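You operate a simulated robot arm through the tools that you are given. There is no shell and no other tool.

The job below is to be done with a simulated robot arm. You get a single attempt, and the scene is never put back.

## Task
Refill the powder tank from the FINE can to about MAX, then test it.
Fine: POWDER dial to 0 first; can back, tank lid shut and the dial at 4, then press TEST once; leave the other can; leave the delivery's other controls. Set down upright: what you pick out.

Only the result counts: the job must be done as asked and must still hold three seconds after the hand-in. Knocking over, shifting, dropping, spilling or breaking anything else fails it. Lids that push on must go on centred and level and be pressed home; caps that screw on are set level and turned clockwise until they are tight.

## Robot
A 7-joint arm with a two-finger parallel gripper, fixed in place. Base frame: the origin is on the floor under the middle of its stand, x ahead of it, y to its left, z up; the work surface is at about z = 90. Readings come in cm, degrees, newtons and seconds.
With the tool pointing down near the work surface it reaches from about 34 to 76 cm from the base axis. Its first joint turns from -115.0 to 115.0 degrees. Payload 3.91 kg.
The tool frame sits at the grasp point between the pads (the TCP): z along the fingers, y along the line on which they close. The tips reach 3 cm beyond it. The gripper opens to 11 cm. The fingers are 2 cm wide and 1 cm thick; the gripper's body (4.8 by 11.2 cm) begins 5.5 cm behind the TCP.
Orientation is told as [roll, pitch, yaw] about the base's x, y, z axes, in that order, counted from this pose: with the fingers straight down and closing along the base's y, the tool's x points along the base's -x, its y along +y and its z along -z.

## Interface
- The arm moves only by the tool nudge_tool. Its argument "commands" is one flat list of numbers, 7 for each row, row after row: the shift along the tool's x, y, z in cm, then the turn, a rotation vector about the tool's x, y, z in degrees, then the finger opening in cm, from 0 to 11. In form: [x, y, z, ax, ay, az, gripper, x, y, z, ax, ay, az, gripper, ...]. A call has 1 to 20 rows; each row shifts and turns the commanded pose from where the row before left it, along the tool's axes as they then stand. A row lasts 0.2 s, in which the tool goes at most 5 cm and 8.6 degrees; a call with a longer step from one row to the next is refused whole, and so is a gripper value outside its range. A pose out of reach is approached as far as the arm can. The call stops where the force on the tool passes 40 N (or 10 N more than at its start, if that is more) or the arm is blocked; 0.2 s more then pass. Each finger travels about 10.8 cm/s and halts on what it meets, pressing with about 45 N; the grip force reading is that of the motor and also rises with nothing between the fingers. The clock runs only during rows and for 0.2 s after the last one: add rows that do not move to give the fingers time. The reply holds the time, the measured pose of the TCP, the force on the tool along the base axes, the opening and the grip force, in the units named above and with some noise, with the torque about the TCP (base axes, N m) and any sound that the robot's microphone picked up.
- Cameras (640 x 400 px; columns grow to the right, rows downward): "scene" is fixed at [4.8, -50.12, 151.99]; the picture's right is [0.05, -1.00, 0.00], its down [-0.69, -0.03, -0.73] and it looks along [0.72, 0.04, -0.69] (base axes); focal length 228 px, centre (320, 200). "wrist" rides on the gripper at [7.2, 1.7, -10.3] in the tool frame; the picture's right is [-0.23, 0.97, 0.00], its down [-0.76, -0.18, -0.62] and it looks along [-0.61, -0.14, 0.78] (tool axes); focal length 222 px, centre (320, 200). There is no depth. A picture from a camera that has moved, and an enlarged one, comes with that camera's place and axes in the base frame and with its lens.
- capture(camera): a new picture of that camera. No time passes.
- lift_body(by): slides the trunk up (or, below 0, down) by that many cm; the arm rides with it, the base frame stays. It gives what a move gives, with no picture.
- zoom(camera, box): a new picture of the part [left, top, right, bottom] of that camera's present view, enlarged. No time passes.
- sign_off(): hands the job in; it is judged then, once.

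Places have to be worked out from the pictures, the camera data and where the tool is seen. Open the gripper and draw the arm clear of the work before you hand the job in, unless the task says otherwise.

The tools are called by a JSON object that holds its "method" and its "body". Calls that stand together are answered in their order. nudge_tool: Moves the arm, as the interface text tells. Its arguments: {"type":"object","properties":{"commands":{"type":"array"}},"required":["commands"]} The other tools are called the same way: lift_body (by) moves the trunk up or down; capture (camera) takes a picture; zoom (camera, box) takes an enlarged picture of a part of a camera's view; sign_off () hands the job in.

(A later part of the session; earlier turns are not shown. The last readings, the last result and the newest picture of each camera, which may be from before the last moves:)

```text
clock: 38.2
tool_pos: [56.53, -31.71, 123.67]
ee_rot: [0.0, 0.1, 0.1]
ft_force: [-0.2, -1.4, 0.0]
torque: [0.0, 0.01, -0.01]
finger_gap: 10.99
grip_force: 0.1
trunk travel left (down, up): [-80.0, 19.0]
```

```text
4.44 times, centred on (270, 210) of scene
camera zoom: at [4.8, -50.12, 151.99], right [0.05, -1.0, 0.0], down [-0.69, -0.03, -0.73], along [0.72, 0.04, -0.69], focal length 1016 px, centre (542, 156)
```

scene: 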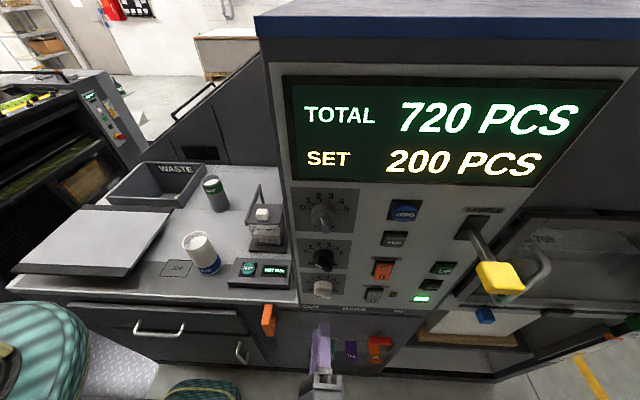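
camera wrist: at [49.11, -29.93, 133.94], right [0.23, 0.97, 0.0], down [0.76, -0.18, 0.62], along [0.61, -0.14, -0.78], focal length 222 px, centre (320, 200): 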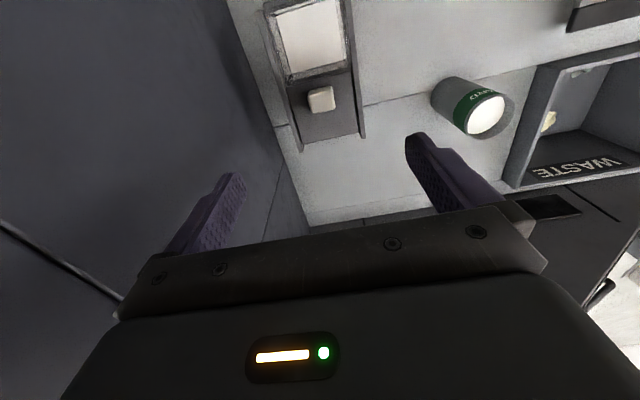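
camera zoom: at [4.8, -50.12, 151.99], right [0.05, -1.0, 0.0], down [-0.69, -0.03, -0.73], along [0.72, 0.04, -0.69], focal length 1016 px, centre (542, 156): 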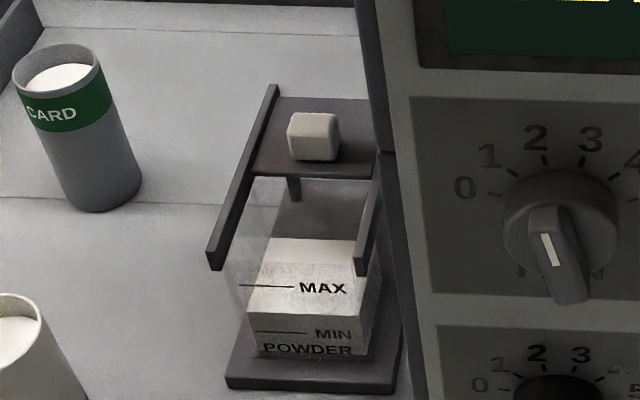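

The lid stays where I left it. I move to free space above the FINE can and test whether the arm can turn to a sideways grasp (fingers pointing -y, camera on top).

{"method": "nudge_tool", "body": {"commands": [2.6, 3.4, -0.3, 0, 0, 0, 11, 2.6, 3.4, -0.3, 0, 0, 0, 11, 2.6, 3.4, -0.3, 0, 0, 0, 11, 2.6, 3.4, -0.3, 0, 0, 0, 11, 2.6, 3.4, -0.3, 0, 0, 0, 11, 2.6, 3.4, 0, 0, 0, 0, 11, 2.6, 3.4, 0, 0, 0, 0, 11, 0, 0, 0, 0, 0, -8.2, 11, 0, 0, 0, 0, 0, -8.2, 11, 0, 0, 0, 0, 0, -8.2, 11, 0, 0, 0, 0, 0, -8.2, 11, 0, 0, 0, 0, 0, -8.2, 11, 0, 0, 0, 0, 0, -8.2, 11, 0, 0, 0, 0, 0, -8.2, 11, 0, 0, 0, 0, 0, -8.2, 11, 0, 0, 0, 0, 0, -8.2, 11, 0, 0, 0, 0, 0, -8.2, 11, 0, 0, 0, 0, 0, -8, 11, 0, 0, 0, 0, 0, 0, 11]}}

{"method": "capture", "body": {"camera": "wrist"}}

{"method": "capture", "body": {"camera": "scene"}}

```text
clock: 42.2
tool_pos: [38.35, -7.81, 125.14]
ee_rot: [0.2, 0.0, 90.1]
ft_force: [0.6, 0.0, 0.2]
torque: [0.01, -0.02, -0.01]
finger_gap: 11.01
grip_force: 0.1
trunk travel left (down, up): [-80.0, 19.0]
```

```text
taken
camera wrist: at [36.61, -14.97, 135.34], right [-0.97, 0.23, 0.0], down [0.18, 0.76, 0.62], along [0.14, 0.61, -0.78], focal length 222 px, centre (320, 200)
```

wrist: 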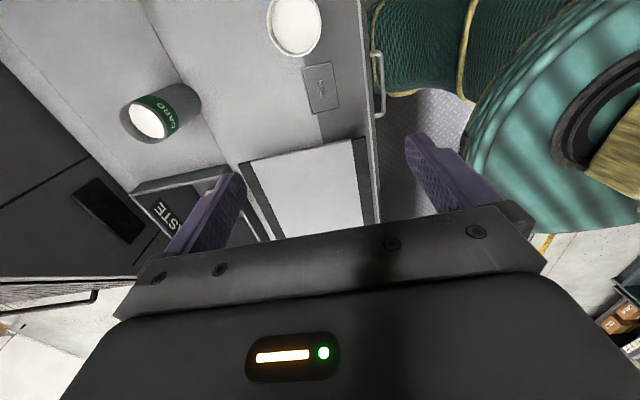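

```text
taken
```

scene: 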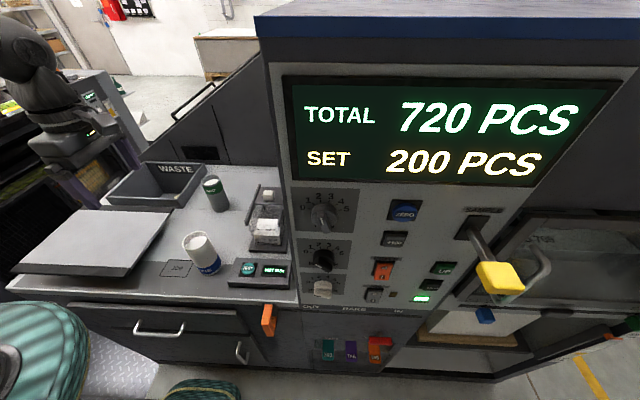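

The yaw is reachable. A large teal object shows near the robot's left front, so I zoom on it to know what space it takes up before going on.

{"method": "zoom", "body": {"camera": "wrist", "box": [360, 0, 640, 250]}}

{"method": "zoom", "body": {"camera": "scene", "box": [0, 200, 320, 400]}}

```text
1.60 times, centred on (500, 125) of wrist
camera zoom: at [36.61, -14.97, 135.34], right [-0.97, 0.23, 0.0], down [0.18, 0.76, 0.62], along [0.14, 0.61, -0.78], focal length 355 px, centre (32, 320)
```

zoom: 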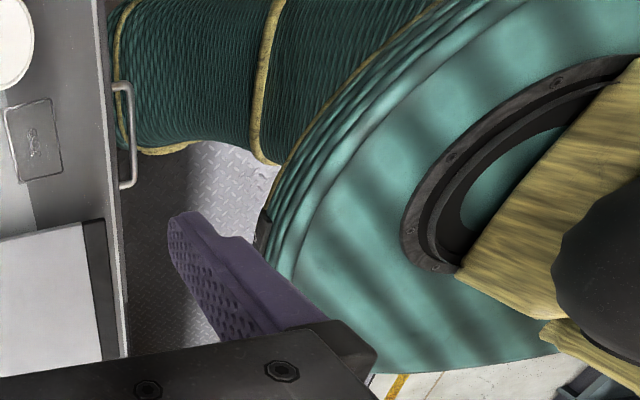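

```text
2.00 times, centred on (160, 300) of scene
camera zoom: at [4.8, -50.12, 151.99], right [0.05, -1.0, 0.0], down [-0.69, -0.03, -0.73], along [0.72, 0.04, -0.69], focal length 457 px, centre (640, 0)
```

zoom: 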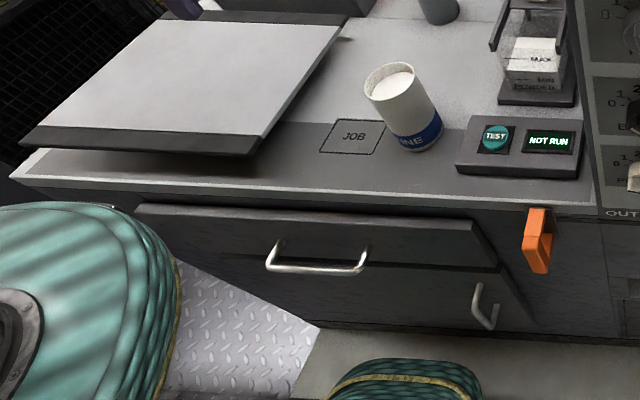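

That is the robot's own base, so no obstacle on the table side. I tilt the tool to point along -y, in free space.

{"method": "nudge_tool", "body": {"commands": [0, 0, 0, 0, 8.2, 0, 11, 0, 0, 0, 0, 8.2, 0, 11, 0, 0, 0, 0, 8.2, 0, 11, 0, 0, 0, 0, 8.2, 0, 11, 0, 0, 0, 0, 8.2, 0, 11, 0, 0, 0, 0, 8.2, 0, 11, 0, 0, 0, 0, 8.2, 0, 11, 0, 0, 0, 0, 8.2, 0, 11, 0, 0, 0, 0, 8.2, 0, 11, 0, 0, 0, 0, 8.2, 0, 11, 0, 0, 0, 0, 8, 0, 11, 0, 0, 0, 0, 0, 0, 11]}}

{"method": "capture", "body": {"camera": "wrist"}}

{"method": "capture", "body": {"camera": "scene"}}

```text
clock: 44.8
tool_pos: [38.31, -7.82, 125.1]
ee_rot: [161.4, 89.9, -108.7]
ft_force: [0.0, -0.2, -0.1]
torque: [-0.01, 0.03, 0.0]
finger_gap: 11.03
grip_force: 0.1
trunk travel left (down, up): [-80.0, 19.0]
```

```text
taken
camera wrist: at [36.51, 2.61, 132.22], right [-0.97, 0.0, -0.23], down [0.18, 0.62, -0.76], along [0.14, -0.78, -0.61], focal length 222 px, centre (320, 200)
```

wrist: 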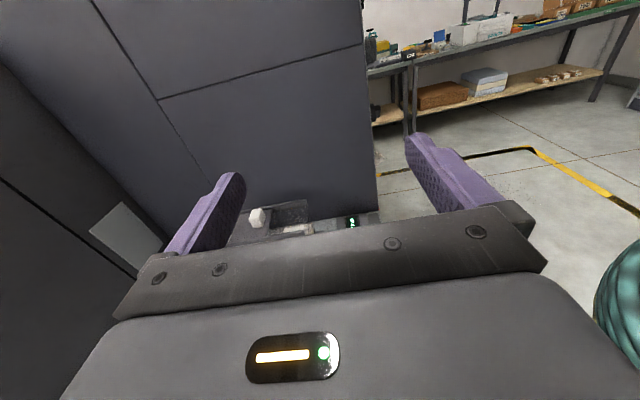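

```text
taken
```

scene: 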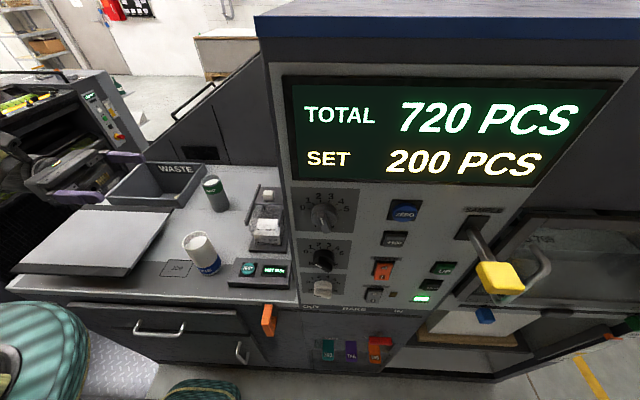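

The sideways pose is reachable. Before touching the can I rehearse the pour: go to the pour position empty and roll toward +x to see the range.

{"method": "nudge_tool", "body": {"commands": [-1, -0.6, 3.9, 0, 0, 0, 11, -1, -0.6, 3.9, 0, 0, 0, 11, -1, -0.6, 3.9, 0, 0, 0, 11, -1, -0.6, 3.9, 0, 0, 0, 11, -2, -0.6, 3.9, 0, 0, 0, 11, -2, -0.7, 3.7, 0, 0, 0, 11, 0, 0, 0, 0, 0, -8.5, 11, 0, 0, 0, 0, 0, -8.5, 11, 0, 0, 0, 0, 0, -8.5, 11, 0, 0, 0, 0, 0, -8.5, 11, 0, 0, 0, 0, 0, -8.5, 11, 0, 0, 0, 0, 0, -8.5, 11, 0, 0, 0, 0, 0, -8.5, 11, 0, 0, 0, 0, 0, -8.5, 11, 0, 0, 0, 0, 0, -8.5, 11, 0, 0, 0, 0, 0, -8.5, 11, 0, 0, 0, 0, 0, -5, 11, 0, 0, 0, 0, 0, 0, 11]}}

{"method": "capture", "body": {"camera": "wrist"}}

{"method": "capture", "body": {"camera": "scene"}}

```text
clock: 48.6
tool_pos: [41.9, -30.94, 116.96]
ee_rot: [90.1, -0.1, 180.0]
ft_force: [0.4, -0.2, 0.1]
torque: [-0.01, 0.01, -0.02]
finger_gap: 11.01
grip_force: 0.1
trunk travel left (down, up): [-80.0, 19.0]
```

```text
taken
camera wrist: at [49.15, -20.52, 118.61], right [-0.22, 0.0, 0.97], down [-0.76, 0.62, -0.18], along [-0.61, -0.78, -0.14], focal length 222 px, centre (320, 200)
```

wrist: 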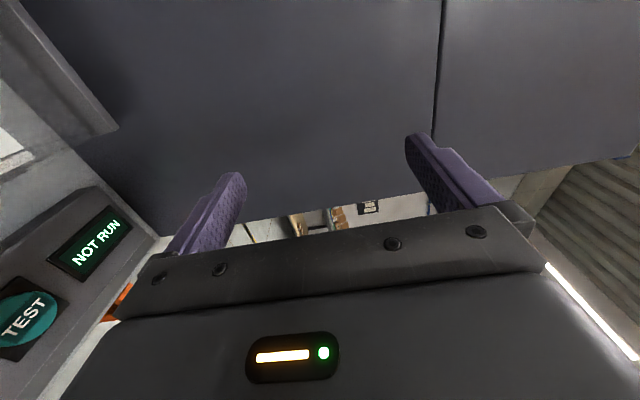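

```text
taken
```

scene: 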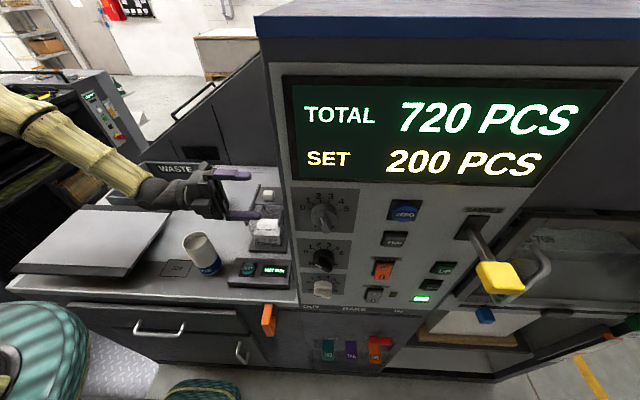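

90° of roll works and the tank front stays visible to the scene camera. I test up to about 130°.

{"method": "nudge_tool", "body": {"commands": [0, 0, 0, 0, 0, -8, 11, 0, 0, 0, 0, 0, -8, 11, 0, 0, 0, 0, 0, -8, 11, 0, 0, 0, 0, 0, -8, 11, 0, 0, 0, 0, 0, -8, 11, 0, 0, 0, 0, 0, 0, 11]}}

{"method": "zoom", "body": {"camera": "scene", "box": [160, 140, 320, 280]}}

```text
clock: 50.0
tool_pos: [41.86, -30.86, 117.03]
ee_rot: [89.9, -40.1, 179.9]
ft_force: [-0.2, 0.3, -0.2]
torque: [0.0, 0.0, 0.01]
finger_gap: 11.01
grip_force: 0.1
trunk travel left (down, up): [-80.0, 19.0]
```

```text
2.86 times, centred on (240, 210) of scene
camera zoom: at [4.8, -50.12, 151.99], right [0.05, -1.0, 0.0], down [-0.69, -0.03, -0.73], along [0.72, 0.04, -0.69], focal length 653 px, centre (549, 171)
```

zoom: 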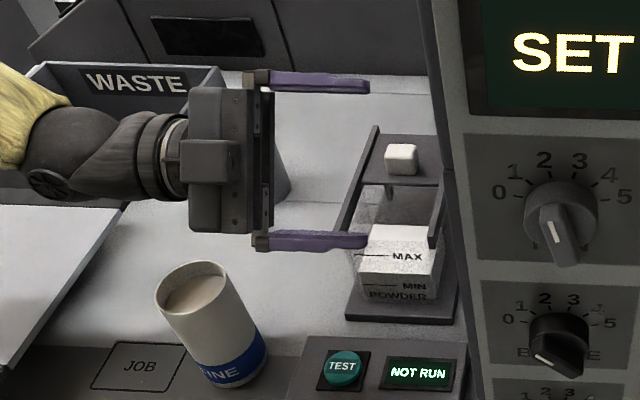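

The roll reaches 130°. The sheet board left of the can rises to z≈99-100 near y=0, so a level sideways approach would foul it; I will approach slanted about 35° down instead. First I roll back upright here.

{"method": "nudge_tool", "body": {"commands": [0, 0, 0, 0, 0, 8.6, 11, 0, 0, 0, 0, 0, 8.6, 11, 0, 0, 0, 0, 0, 8.6, 11, 0, 0, 0, 0, 0, 8.6, 11, 0, 0, 0, 0, 0, 8.6, 11, 0, 0, 0, 0, 0, 8.6, 11, 0, 0, 0, 0, 0, 8.6, 11, 0, 0, 0, 0, 0, 8.6, 11, 0, 0, 0, 0, 0, 8.6, 11, 0, 0, 0, 0, 0, 8.6, 11, 0, 0, 0, 0, 0, 8.6, 11, 0, 0, 0, 0, 0, 8.6, 11, 0, 0, 0, 0, 0, 8.6, 11, 0, 0, 0, 0, 0, 8.6, 11, 0, 0, 0, 0, 0, 8.6, 11, 0, 0, 0, 0, 0, 1, 11, 0, 0, 0, 0, 0, 0, 11]}}

```text
clock: 53.6
tool_pos: [42.0, -30.95, 116.97]
ee_rot: [0.3, 90.0, 90.4]
ft_force: [-0.3, 0.3, 0.4]
torque: [-0.01, 0.01, 0.0]
finger_gap: 11.02
grip_force: 0.0
trunk travel left (down, up): [-80.0, 19.0]
```

Upright again. I draw back over the table to the left of the can, then slant the tool 35° down.

{"method": "nudge_tool", "body": {"commands": [0, 0.43, -4.5, 0, 0, 0, 11, 0, 0.43, -4.5, 0, 0, 0, 11, 0, 0.43, -4.5, 0, 0, 0, 11, 0, 0.43, -4.5, 0, 0, 0, 11, 0, 0.43, -4.5, 0, 0, 0, 11, 0, 0.45, -3, 0, 0, 0, 11, 0, 0, 0, 0, -7, 0, 11, 0, 0, 0, 0, -7, 0, 11, 0, 0, 0, 0, -7, 0, 11, 0, 0, 0, 0, -7, 0, 11, 0, 0, 0, 0, -7, 0, 11, 0, 0, 0, 0, 0, 0, 11]}}

{"method": "capture", "body": {"camera": "wrist"}}

{"method": "capture", "body": {"camera": "scene"}}

```text
clock: 56.2
tool_pos: [39.41, -5.4, 117.05]
ee_rot: [0.2, 55.0, 90.2]
ft_force: [-0.4, -0.2, -0.5]
torque: [-0.01, 0.01, 0.03]
finger_gap: 11.03
grip_force: 0.0
trunk travel left (down, up): [-80.0, 19.0]
```

```text
taken
camera wrist: at [37.66, -1.07, 128.87], right [-0.97, 0.13, -0.18], down [0.18, 0.95, -0.27], along [0.14, -0.29, -0.95], focal length 222 px, centre (320, 200)
```

wrist: 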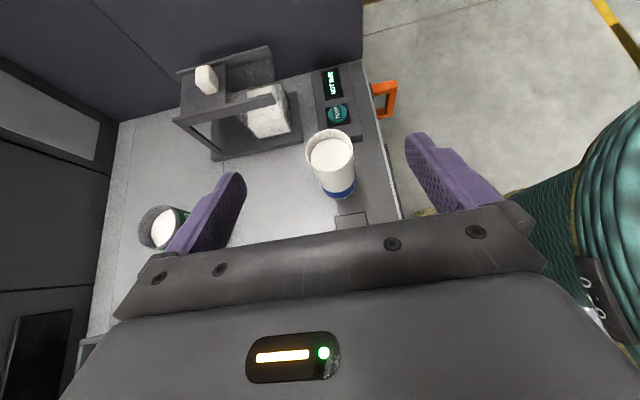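

```text
taken
```

scene: 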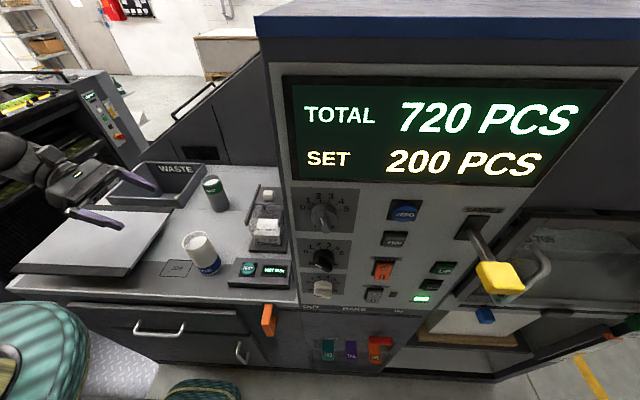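

The can is well in view. I zoom for its exact rim and base positions.

{"method": "zoom", "body": {"camera": "wrist", "box": [280, 110, 400, 220]}}

{"method": "zoom", "body": {"camera": "scene", "box": [160, 220, 240, 290]}}

```text
3.64 times, centred on (340, 165) of wrist
camera zoom: at [37.66, -1.07, 128.87], right [-0.97, 0.13, -0.18], down [0.18, 0.95, -0.27], along [0.14, -0.29, -0.95], focal length 808 px, centre (247, 327)
```

zoom: 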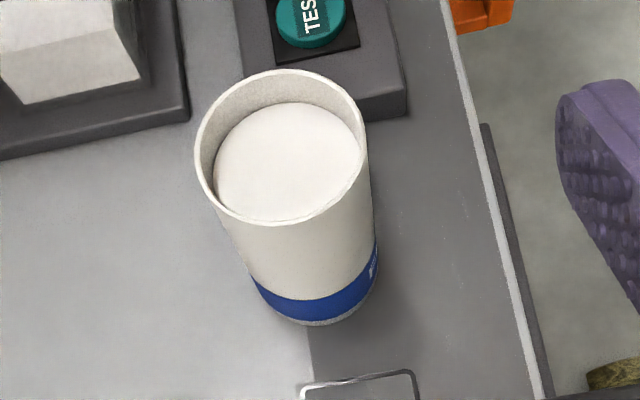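

```text
5.71 times, centred on (200, 255) of scene
camera zoom: at [4.8, -50.12, 151.99], right [0.05, -1.0, 0.0], down [-0.69, -0.03, -0.73], along [0.72, 0.04, -0.69], focal length 1306 px, centre (1006, -114)
```

zoom: 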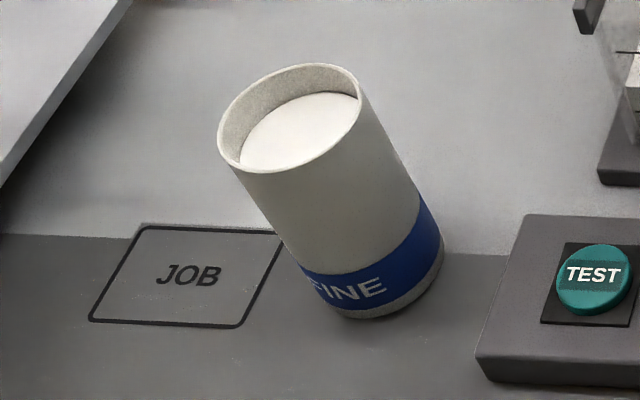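

The can axis is near (39.2, -15.3) with its rim at z≈103, and powder about 2 cm below the rim. I come down on the slant with the fingers straddling the can and stop 3 cm short.

{"method": "nudge_tool", "body": {"commands": [-3.6, 0.1, 0, 0, 0, 0, 11, -3.6, 0.1, 0, 0, 0, 0, 11, -3.5, 0, 0, 0, 0, 0, 11, 0, 0, 4, 0, 0, 0, 11, 0, 0, 4, 0, 0, 0, 11, 0, 0, 4, 0, 0, 0, 11, 0, 0, 3.8, 0, 0, 0, 11, 0, 0, 0, 0, 0, 0, 11]}}

{"method": "capture", "body": {"camera": "wrist"}}

{"method": "zoom", "body": {"camera": "scene", "box": [60, 170, 260, 310]}}

```text
clock: 58.0
tool_pos: [38.93, -12.35, 99.06]
ee_rot: [0.1, 55.0, 90.1]
ft_force: [-0.8, 0.5, -0.7]
torque: [-0.02, 0.01, -0.01]
finger_gap: 11.01
grip_force: 0.1
trunk travel left (down, up): [-80.0, 19.0]
```

```text
taken
camera wrist: at [37.27, -8.0, 110.9], right [-0.97, 0.13, -0.18], down [0.18, 0.95, -0.27], along [0.14, -0.29, -0.95], focal length 222 px, centre (320, 200)
```

wrist: 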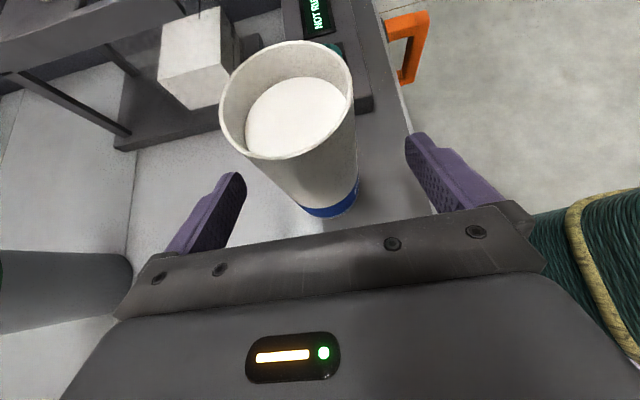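

```text
2.86 times, centred on (160, 240) of scene
camera zoom: at [4.8, -50.12, 151.99], right [0.05, -1.0, 0.0], down [-0.69, -0.03, -0.73], along [0.72, 0.04, -0.69], focal length 653 px, centre (777, 86)
```

zoom: 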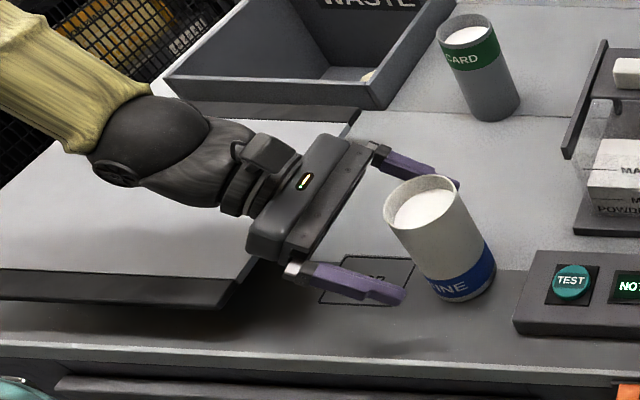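

The rim centre recomputes to (39.3, -15.3). I shift 0.3 cm in x and advance the last 2.8 cm.

{"method": "nudge_tool", "body": {"commands": [0, -0.3, 1, 0, 0, 0, 11, 0, 0, 1, 0, 0, 0, 11, 0, 0, 0.8, 0, 0, 0, 11, 0, 0, 0, 0, 0, 0, 11]}}

{"method": "capture", "body": {"camera": "wrist"}}

{"method": "zoom", "body": {"camera": "scene", "box": [60, 170, 260, 310]}}

```text
clock: 59.0
tool_pos: [39.39, -14.51, 97.53]
ee_rot: [0.0, 55.0, 90.0]
ft_force: [0.3, 0.1, -0.1]
torque: [-0.01, -0.02, -0.03]
finger_gap: 11.0
grip_force: 0.0
trunk travel left (down, up): [-80.0, 19.0]
```

```text
taken
camera wrist: at [37.59, -10.22, 109.36], right [-0.97, 0.13, -0.19], down [0.18, 0.95, -0.27], along [0.14, -0.29, -0.95], focal length 222 px, centre (320, 200)
```

wrist: 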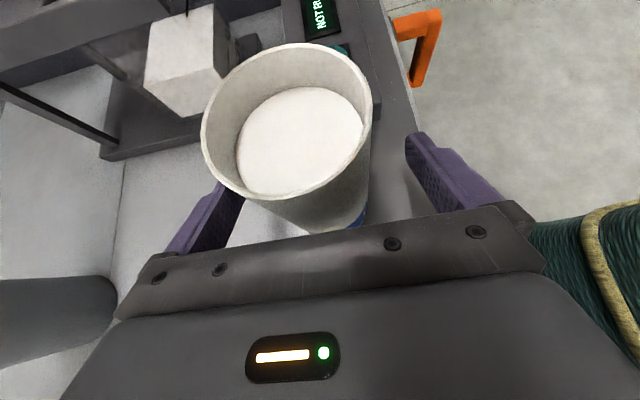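

```text
2.86 times, centred on (160, 240) of scene
camera zoom: at [4.8, -50.12, 151.99], right [0.05, -1.0, 0.0], down [-0.69, -0.03, -0.73], along [0.72, 0.04, -0.69], focal length 653 px, centre (777, 86)
```

zoom: 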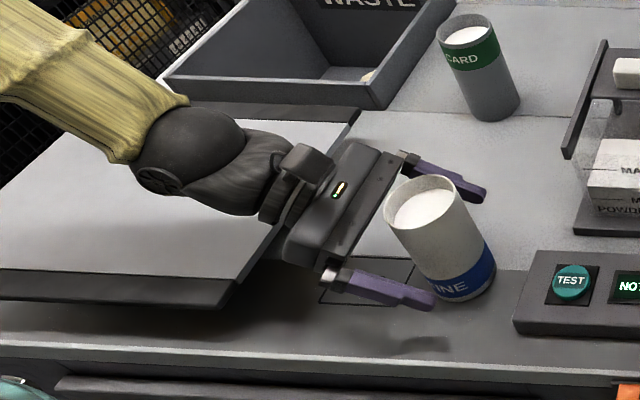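

The fingers flank the can evenly. I close gently in steps.

{"method": "nudge_tool", "body": {"commands": [0, 0, 0, 0, 0, 0, 9, 0, 0, 0, 0, 0, 0, 7.6, 0, 0, 0, 0, 0, 0, 7.0, 0, 0, 0, 0, 0, 0, 6.6, 0, 0, 0, 0, 0, 0, 6.2, 0, 0, 0, 0, 0, 0, 5.8, 0, 0, 0, 0, 0, 0, 5.4, 0, 0, 0, 0, 0, 0, 5.4]}}

{"method": "capture", "body": {"camera": "wrist"}}

```text
clock: 60.8
tool_pos: [39.35, -14.47, 97.4]
ee_rot: [0.1, 55.0, 90.1]
ft_force: [0.8, 0.6, 1.4]
torque: [-0.01, -0.07, 0.0]
finger_gap: 6.12
grip_force: 45.1
trunk travel left (down, up): [-80.0, 19.0]
```

```text
taken
camera wrist: at [37.6, -10.2, 109.37], right [-0.97, 0.13, -0.19], down [0.18, 0.95, -0.27], along [0.14, -0.29, -0.95], focal length 222 px, centre (320, 200)
```

wrist: 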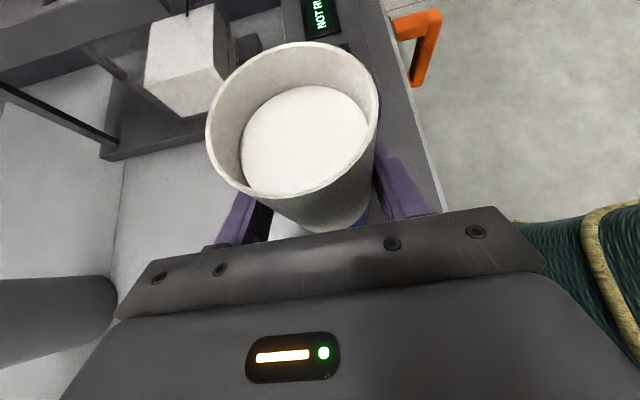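

The can is held (gap 6.12). I lift it straight up slowly by 3 cm and check.

{"method": "nudge_tool", "body": {"commands": [0.41, 0, -0.29, 0, 0, 0, 5.4, 0.82, 0, -0.57, 0, 0, 0, 5.4, 1.23, 0, -0.86, 0, 0, 0, 5.4, 0, 0, 0, 0, 0, 0, 5.4]}}

{"method": "capture", "body": {"camera": "wrist"}}

{"method": "zoom", "body": {"camera": "scene", "box": [60, 170, 260, 310]}}

```text
clock: 61.8
tool_pos: [39.4, -14.41, 100.6]
ee_rot: [0.2, 55.0, 90.1]
ft_force: [-0.5, -0.4, -1.8]
torque: [0.04, -0.01, 0.01]
finger_gap: 6.1
grip_force: 44.8
trunk travel left (down, up): [-80.0, 19.0]
```

```text
taken
camera wrist: at [37.74, -10.09, 112.44], right [-0.97, 0.13, -0.18], down [0.18, 0.95, -0.27], along [0.14, -0.29, -0.95], focal length 222 px, centre (320, 200)
```

wrist: 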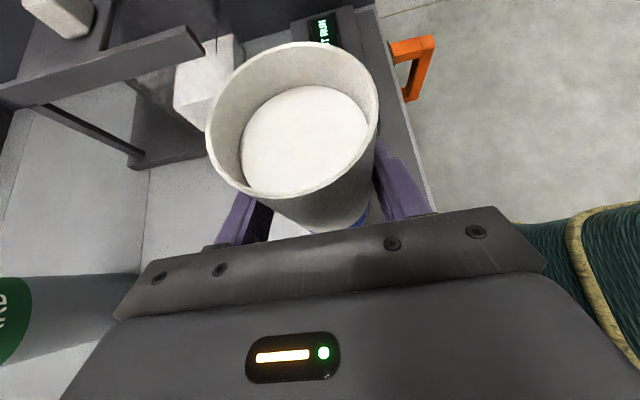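

```text
2.86 times, centred on (160, 240) of scene
camera zoom: at [4.8, -50.12, 151.99], right [0.05, -1.0, 0.0], down [-0.69, -0.03, -0.73], along [0.72, 0.04, -0.69], focal length 653 px, centre (777, 86)
```

zoom: 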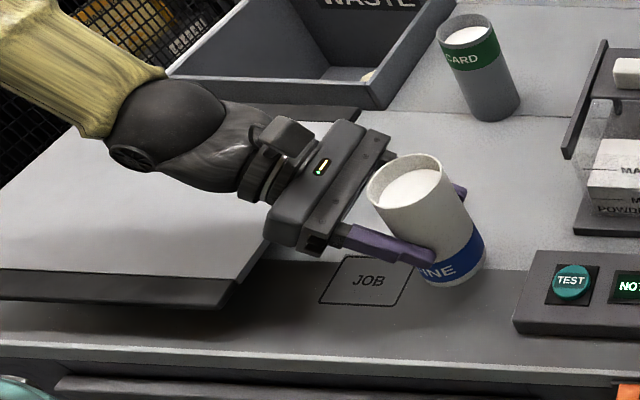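

The can is upright and steady in the grip. I raise it to z≈114 and yaw the hand by 30° so that the gripper will swing clear of the rails while pouring.

{"method": "nudge_tool", "body": {"commands": [2.0, 0, -1.4, 0, 0, 0, 5.4, 2.87, 0, -2.01, 0, 0, 0, 5.4, 2.87, 0, -2.01, 0, 0, 0, 5.4, 2.87, 0, -2.01, 0, 0, 0, 5.4, 0.87, 0, -0.6, 0, 0, 0, 5.4, 0, 0, 0, 4.1, 0, -2.87, 5.4, 0, 0, 0, 4.1, 0, -2.87, 5.4, 0, 0, 0, 4.1, 0, -2.87, 5.4, 0, 0, 0, 4.1, 0, -2.87, 5.4, 0, 0, 0, 4.1, 0, -2.87, 5.4, 0, 0, 0, 4.1, 0, -2.87, 5.4, 0, 0, 0, 0, 0, 0, 5.4]}}

{"method": "capture", "body": {"camera": "wrist"}}

{"method": "capture", "body": {"camera": "scene"}}

```text
clock: 64.4
tool_pos: [42.12, -14.5, 115.14]
ee_rot: [0.2, 54.8, 120.2]
ft_force: [0.1, -0.2, -1.9]
torque: [0.02, 0.04, -0.03]
finger_gap: 6.13
grip_force: 45.0
out of reach, approached as far as the arm can: row 10, 11
trunk travel left (down, up): [-80.0, 19.0]
```

```text
taken
camera wrist: at [38.48, -11.58, 126.93], right [-0.91, -0.37, -0.18], down [-0.32, 0.91, -0.27], along [0.27, -0.18, -0.95], focal length 222 px, centre (320, 200)
```

wrist: 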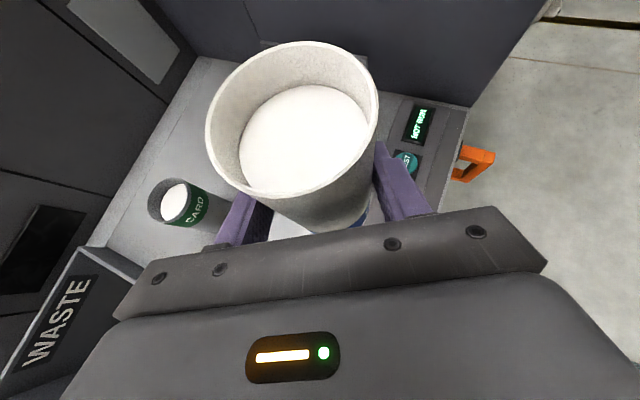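

```text
taken
```

scene: 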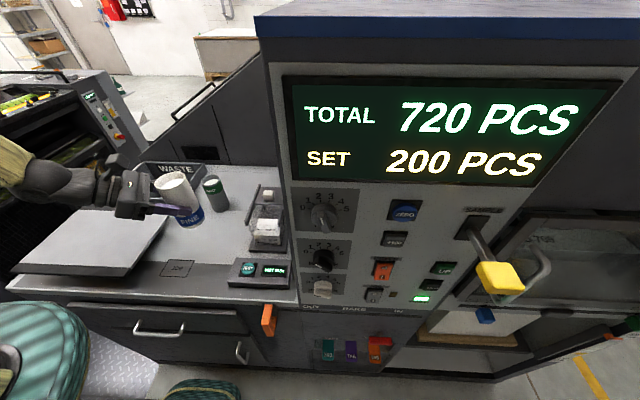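

The arm needed to drift to x=42 for this yaw, which is harmless. I carry the can, still upright, toward the tank front at z≈115.

{"method": "nudge_tool", "body": {"commands": [1.66, 1.46, 2.37, 0, 0, 0, 5.4, 1.66, 1.46, 2.37, 0, 0, 0, 5.4, 1.66, 1.46, 2.37, 0, 0, 0, 5.4, 1.66, 1.46, 2.37, 0, 0, 0, 5.4, 1.66, 1.46, 2.37, 0, 0, 0, 5.4, 0, 0, 0, 0, 0, 0, 5.4]}}

{"method": "capture", "body": {"camera": "wrist"}}

{"method": "zoom", "body": {"camera": "scene", "box": [160, 130, 320, 270]}}

```text
clock: 65.8
tool_pos: [43.19, -30.63, 115.0]
ee_rot: [0.1, 55.0, 120.3]
ft_force: [0.2, -0.5, -1.4]
torque: [-0.01, 0.02, -0.02]
finger_gap: 6.08
grip_force: 44.7
trunk travel left (down, up): [-80.0, 19.0]
```

```text
taken
camera wrist: at [39.44, -27.71, 126.78], right [-0.91, -0.38, -0.19], down [-0.32, 0.91, -0.27], along [0.27, -0.18, -0.95], focal length 222 px, centre (320, 200)
```

wrist: 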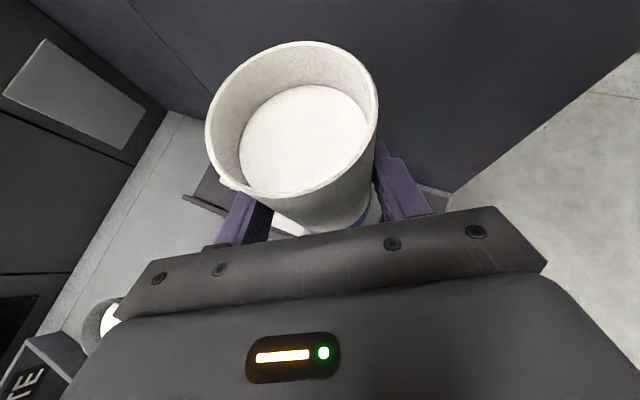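

```text
2.86 times, centred on (240, 200) of scene
camera zoom: at [4.8, -50.12, 151.99], right [0.05, -1.0, 0.0], down [-0.69, -0.03, -0.73], along [0.72, 0.04, -0.69], focal length 653 px, centre (549, 200)
```

zoom: 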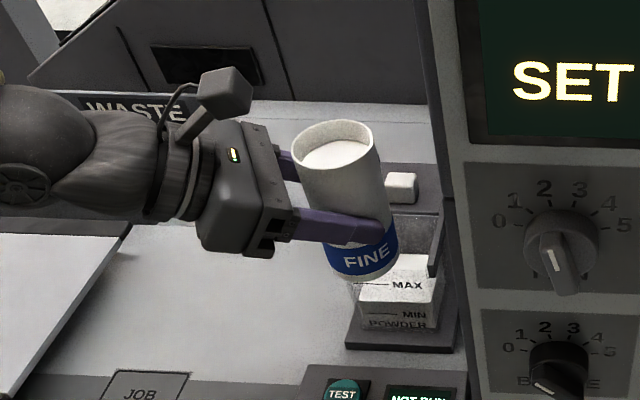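

The can's axis is at about (43.5, -31.2), in line with the tank's middle. I start tipping it toward +x: 24° first, then look.

{"method": "nudge_tool", "body": {"commands": [0, 0, 0, -2.98, -3.0, -4.25, 5.4, 0, 0, 0, -2.98, -3.0, -4.25, 5.4, 0, 0, 0, -2.98, -3.0, -4.25, 5.4, 0, 0, 0, -2.98, -3.0, -4.25, 5.4, 0, 0, 0, 0, 0, 0, 5.4]}}

{"method": "capture", "body": {"camera": "wrist"}}

{"method": "zoom", "body": {"camera": "scene", "box": [160, 130, 320, 270]}}

```text
clock: 67.0
tool_pos: [43.11, -30.76, 115.2]
ee_rot: [27.0, 39.2, 140.2]
ft_force: [0.7, -0.3, -1.3]
torque: [0.03, 0.01, 0.01]
finger_gap: 6.11
grip_force: 44.8
trunk travel left (down, up): [-80.0, 19.0]
```

```text
taken
camera wrist: at [44.53, -27.8, 127.33], right [-0.91, -0.37, 0.2], down [-0.4, 0.91, -0.11], along [-0.14, -0.18, -0.97], focal length 222 px, centre (320, 200)
```

wrist: 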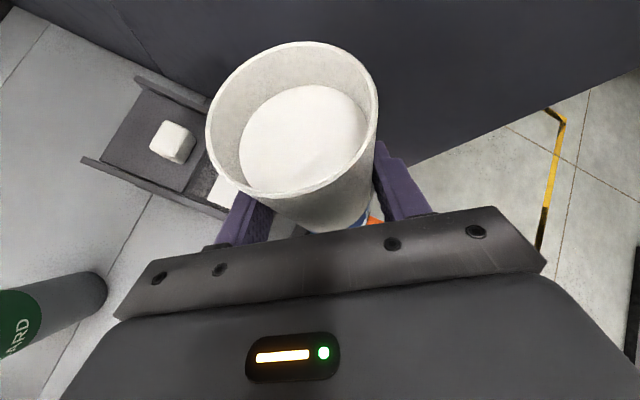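

```text
2.86 times, centred on (240, 200) of scene
camera zoom: at [4.8, -50.12, 151.99], right [0.05, -1.0, 0.0], down [-0.69, -0.03, -0.73], along [0.72, 0.04, -0.69], focal length 653 px, centre (549, 200)
```

zoom: 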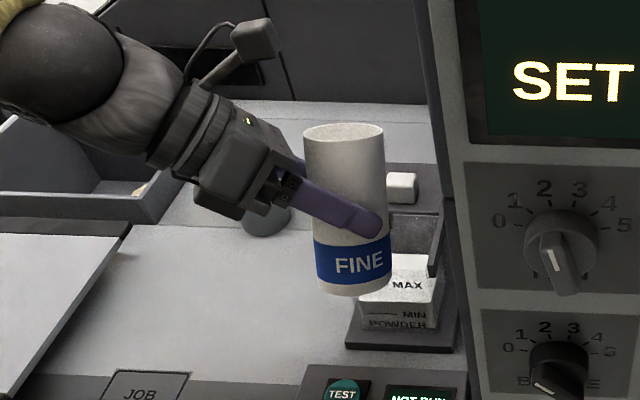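

Nothing has spilled and the arm follows. I tip on to about 40°, with the lip over the tank's middle.

{"method": "nudge_tool", "body": {"commands": [0, 0, 0, -2.65, -2.67, -3.78, 5.4, 0, 0, 0, -2.65, -2.67, -3.78, 5.4, 0, 0, 0, -2.65, -2.67, -3.78, 5.4, 0, 0, 0, 0, 0, 0, 5.4]}}

{"method": "capture", "body": {"camera": "wrist"}}

{"method": "zoom", "body": {"camera": "scene", "box": [160, 130, 320, 270]}}

```text
clock: 68.0
tool_pos: [43.08, -30.7, 115.17]
ee_rot: [38.4, 26.2, 146.5]
ft_force: [-0.2, 0.3, -1.3]
torque: [0.03, 0.01, 0.01]
finger_gap: 6.12
grip_force: 45.0
trunk travel left (down, up): [-80.0, 19.0]
```

```text
taken
camera wrist: at [47.88, -27.78, 126.45], right [-0.81, -0.37, 0.44], down [-0.42, 0.91, 0.0], along [-0.4, -0.18, -0.9], focal length 222 px, centre (320, 200)
```

wrist: 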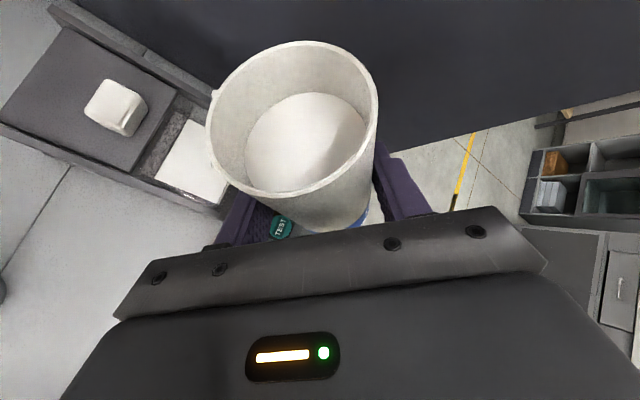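

```text
2.86 times, centred on (240, 200) of scene
camera zoom: at [4.8, -50.12, 151.99], right [0.05, -1.0, 0.0], down [-0.69, -0.03, -0.73], along [0.72, 0.04, -0.69], focal length 653 px, centre (549, 200)
```

zoom: 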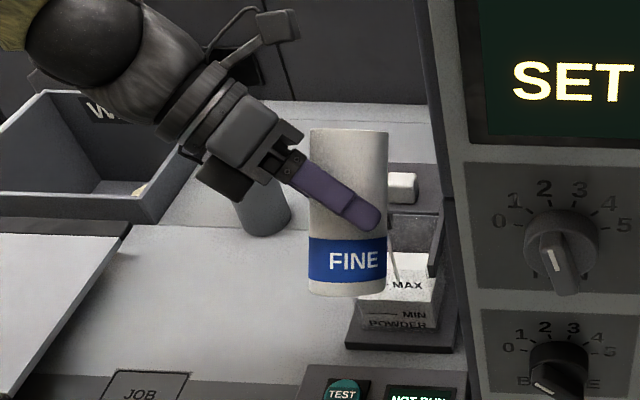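

A faint stream already falls from the lip at ~40°. Time is stopped between calls, so I zoom to check where it lands and the level.

{"method": "zoom", "body": {"camera": "scene", "box": [230, 165, 310, 255]}}

{"method": "zoom", "body": {"camera": "wrist", "box": [100, 60, 260, 220]}}

```text
4.44 times, centred on (270, 210) of scene
camera zoom: at [4.8, -50.12, 151.99], right [0.05, -1.0, 0.0], down [-0.69, -0.03, -0.73], along [0.72, 0.04, -0.69], focal length 1016 px, centre (542, 156)
```

zoom: 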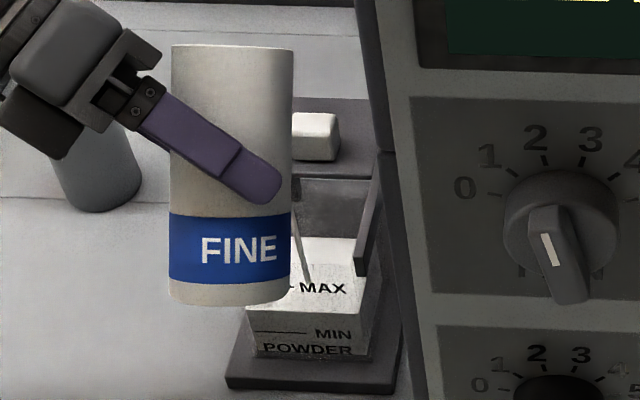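

```text
2.50 times, centred on (180, 140) of wrist
camera zoom: at [47.88, -27.78, 126.45], right [-0.81, -0.37, 0.44], down [-0.42, 0.91, 0.0], along [-0.4, -0.18, -0.9], focal length 555 px, centre (670, 350)
```

zoom: 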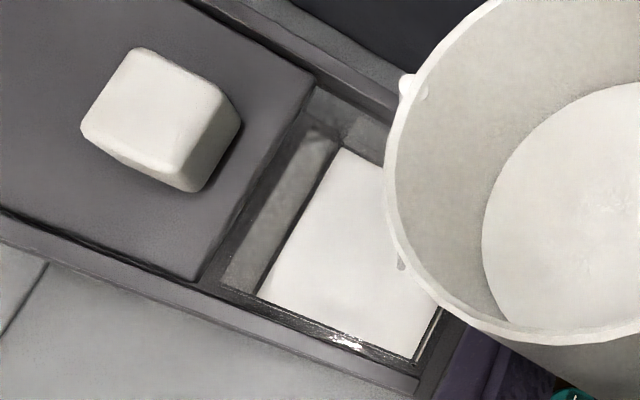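

The stream is thin and lands at about (48.4, -31.4), mid-tank. I lower the can by 3 cm while it trickles, then check the level.

{"method": "nudge_tool", "body": {"commands": [-0.665, -0.835, 1.055, 0, 0, 0, 5.4, -0.665, -0.835, 1.055, 0, 0, 0, 5.4, 0, 0, 0, 0, 0, 0, 5.4]}}

{"method": "zoom", "body": {"camera": "scene", "box": [230, 165, 310, 255]}}

{"method": "capture", "body": {"camera": "wrist"}}

```text
clock: 68.8
tool_pos: [43.0, -30.78, 112.0]
ee_rot: [38.3, 26.4, 146.4]
ft_force: [-0.1, -0.1, -1.8]
torque: [0.04, 0.02, 0.0]
finger_gap: 6.08
grip_force: 45.1
trunk travel left (down, up): [-80.0, 19.0]
```

```text
4.44 times, centred on (270, 210) of scene
camera zoom: at [4.8, -50.12, 151.99], right [0.05, -1.0, 0.0], down [-0.69, -0.03, -0.73], along [0.72, 0.04, -0.69], focal length 1016 px, centre (542, 156)
```

zoom: 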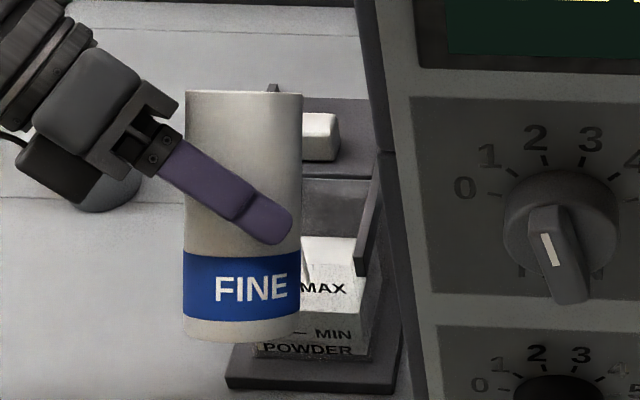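

```text
taken
camera wrist: at [47.79, -27.83, 123.5], right [-0.82, -0.37, 0.44], down [-0.42, 0.91, 0.0], along [-0.4, -0.18, -0.9], focal length 222 px, centre (320, 200)
```

wrist: 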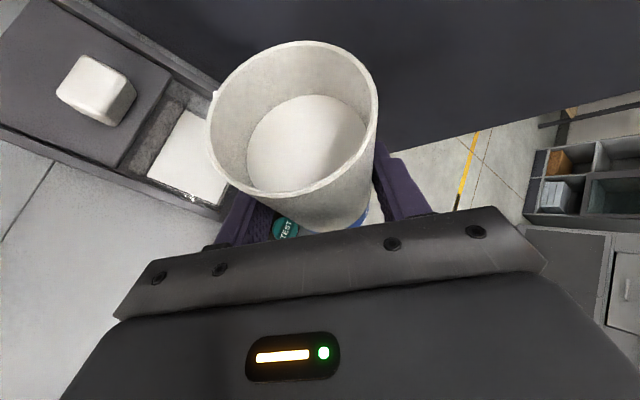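

I zoom tighter on the tank front to read the powder edge against the MAX and MIN marks.

{"method": "zoom", "body": {"camera": "scene", "box": [260, 210, 290, 250]}}

{"method": "zoom", "body": {"camera": "wrist", "box": [130, 90, 250, 220]}}

```text
10.00 times, centred on (275, 230) of scene
camera zoom: at [4.8, -50.12, 151.99], right [0.05, -1.0, 0.0], down [-0.69, -0.03, -0.73], along [0.72, 0.04, -0.69], focal length 2285 px, centre (770, -100)
```

zoom: 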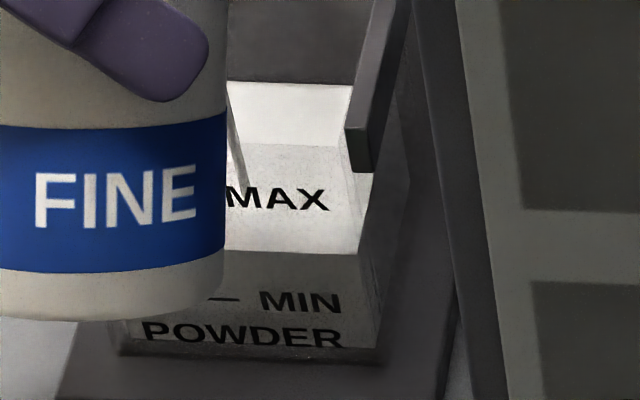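

```text
3.08 times, centred on (190, 155) of wrist
camera zoom: at [47.79, -27.83, 123.5], right [-0.82, -0.37, 0.44], down [-0.42, 0.91, 0.0], along [-0.4, -0.18, -0.9], focal length 684 px, centre (720, 338)
```

zoom: 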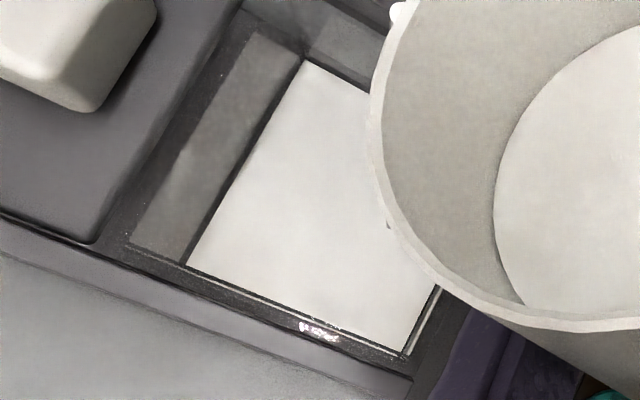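

The edge is at row ~250 (MIN ~302, MAX ~195), so it is barely rising. I tip a further 8° to increase the flow and wait a moment.

{"method": "nudge_tool", "body": {"commands": [0, 0, 0, -1.99, -2.0, -2.84, 5.4, 0, 0, 0, -1.99, -2.0, -2.84, 5.4, 0, 0, 0, 0, 0, 0, 5.4]}}

{"method": "zoom", "body": {"camera": "scene", "box": [260, 210, 290, 250]}}

{"method": "capture", "body": {"camera": "wrist"}}

```text
clock: 69.6
tool_pos: [42.94, -30.68, 112.28]
ee_rot: [43.1, 19.5, 148.2]
ft_force: [0.4, -0.4, -1.9]
torque: [0.05, 0.0, 0.01]
finger_gap: 6.09
grip_force: 45.0
trunk travel left (down, up): [-80.0, 19.0]
```

```text
10.00 times, centred on (275, 230) of scene
camera zoom: at [4.8, -50.12, 151.99], right [0.05, -1.0, 0.0], down [-0.69, -0.03, -0.73], along [0.72, 0.04, -0.69], focal length 2285 px, centre (770, -100)
```

zoom: 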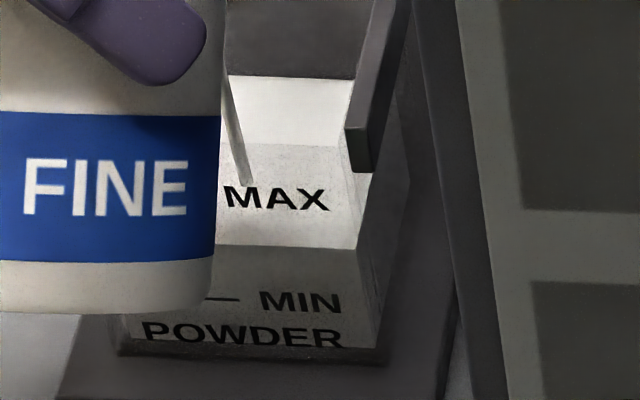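

```text
taken
camera wrist: at [49.36, -27.81, 122.73], right [-0.75, -0.37, 0.55], down [-0.41, 0.91, 0.06], along [-0.52, -0.18, -0.83], focal length 222 px, centre (320, 200)
```

wrist: 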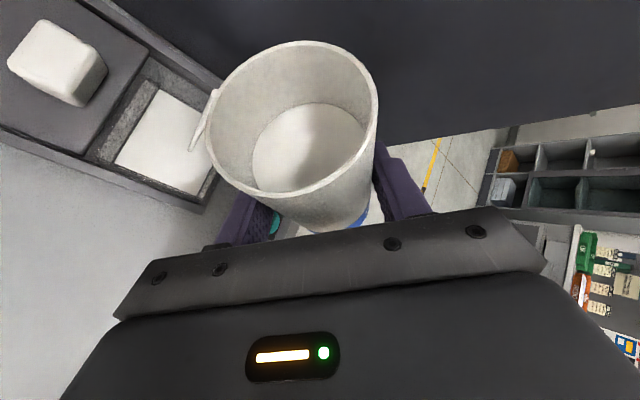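

The stream is thicker now and falls inside the tank; the edge is at row ~247. I tip 6° more and let it run ~0.6 s.

{"method": "nudge_tool", "body": {"commands": [0, 0, 0, -2.98, -3.0, -4.25, 5.4, 0, 0, 0, 0, 0, 0, 5.4, 0, 0, 0, 0, 0, 0, 5.4, 0, 0, 0, 0, 0, 0, 5.4]}}

{"method": "zoom", "body": {"camera": "scene", "box": [260, 210, 290, 250]}}

{"method": "capture", "body": {"camera": "wrist"}}

```text
clock: 70.6
tool_pos: [43.14, -30.78, 112.11]
ee_rot: [46.3, 14.4, 149.2]
ft_force: [0.2, 1.0, -0.9]
torque: [-0.01, 0.02, 0.0]
finger_gap: 6.08
grip_force: 45.0
trunk travel left (down, up): [-80.0, 19.0]
```

```text
10.00 times, centred on (275, 230) of scene
camera zoom: at [4.8, -50.12, 151.99], right [0.05, -1.0, 0.0], down [-0.69, -0.03, -0.73], along [0.72, 0.04, -0.69], focal length 2285 px, centre (770, -100)
```

zoom: 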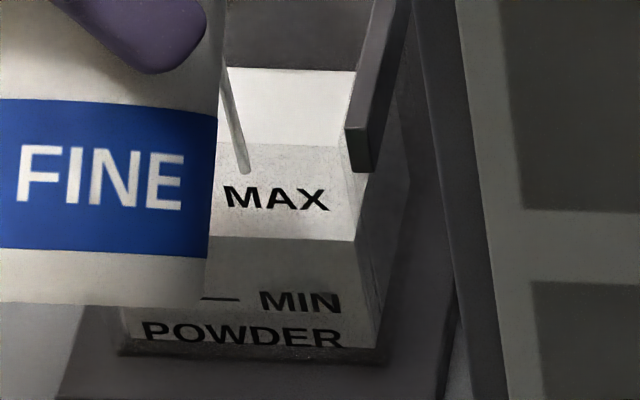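

```text
taken
camera wrist: at [50.48, -27.81, 121.98], right [-0.68, -0.37, 0.63], down [-0.4, 0.91, 0.1], along [-0.61, -0.18, -0.77], focal length 222 px, centre (320, 200)
```

wrist: 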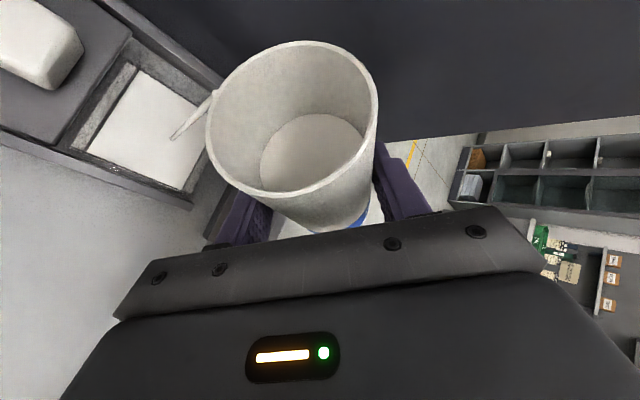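

The edge rises to row ~238, and the stream lands at (48.5, -31.5). I hold this tilt for another second.

{"method": "nudge_tool", "body": {"commands": [0, 0, 0, -0.99, -1.0, -1.42, 5.4, 0, 0, 0, 0, 0, 0, 5.4, 0, 0, 0, 0, 0, 0, 5.4, 0, 0, 0, 0, 0, 0, 5.4, 0, 0, 0, 0, 0, 0, 5.4]}}

{"method": "zoom", "body": {"camera": "scene", "box": [260, 210, 290, 250]}}

{"method": "capture", "body": {"camera": "wrist"}}

```text
clock: 71.8
tool_pos: [42.94, -30.8, 112.23]
ee_rot: [47.3, 12.6, 149.3]
ft_force: [0.5, -1.1, -1.1]
torque: [0.04, -0.03, 0.03]
finger_gap: 6.09
grip_force: 44.7
trunk travel left (down, up): [-80.0, 19.0]
```

```text
10.00 times, centred on (275, 230) of scene
camera zoom: at [4.8, -50.12, 151.99], right [0.05, -1.0, 0.0], down [-0.69, -0.03, -0.73], along [0.72, 0.04, -0.69], focal length 2285 px, centre (770, -100)
```

zoom: 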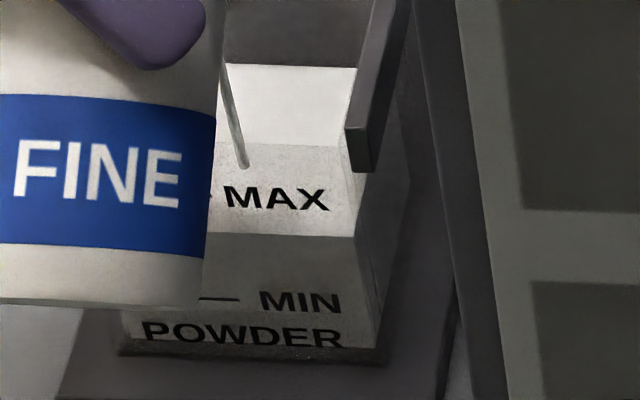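

```text
taken
camera wrist: at [50.83, -27.79, 121.72], right [-0.66, -0.37, 0.65], down [-0.4, 0.91, 0.12], along [-0.63, -0.18, -0.75], focal length 222 px, centre (320, 200)
```

wrist: 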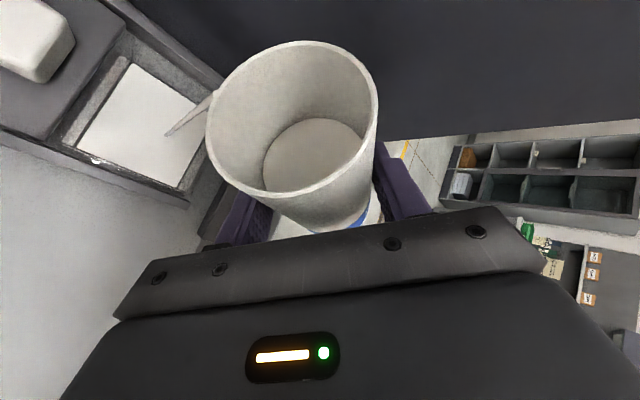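

The flow decays at a fixed tilt (row ~235), so each tilt releases a set amount and is well controllable. I tip 8° more while lowering 2.5 cm.

{"method": "nudge_tool", "body": {"commands": [-0.275, -0.9, 0.825, -1.99, -2.0, -2.84, 5.4, -0.275, -0.9, 0.825, -1.99, -2.0, -2.84, 5.4, 0, 0, 0, 0, 0, 0, 5.4, 0, 0, 0, 0, 0, 0, 5.4]}}

{"method": "zoom", "body": {"camera": "scene", "box": [260, 210, 290, 250]}}

{"method": "capture", "body": {"camera": "wrist"}}

```text
clock: 72.8
tool_pos: [42.96, -30.72, 109.6]
ee_rot: [51.6, 5.7, 150.1]
ft_force: [0.0, 0.4, -1.1]
torque: [0.04, 0.01, 0.0]
finger_gap: 6.08
grip_force: 45.1
trunk travel left (down, up): [-80.0, 19.0]
```

```text
10.00 times, centred on (275, 230) of scene
camera zoom: at [4.8, -50.12, 151.99], right [0.05, -1.0, 0.0], down [-0.69, -0.03, -0.73], along [0.72, 0.04, -0.69], focal length 2285 px, centre (770, -100)
```

zoom: 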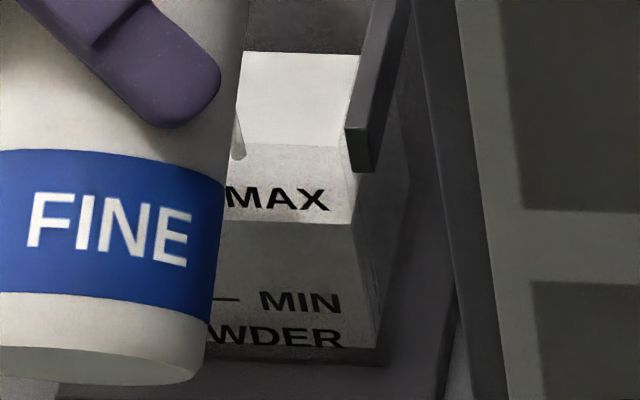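

```text
taken
camera wrist: at [52.05, -27.74, 117.99], right [-0.56, -0.37, 0.74], down [-0.38, 0.91, 0.17], along [-0.73, -0.18, -0.66], focal length 222 px, centre (320, 200)
```

wrist: 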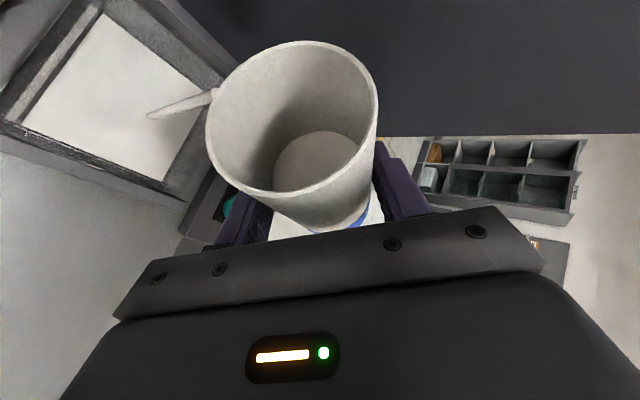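

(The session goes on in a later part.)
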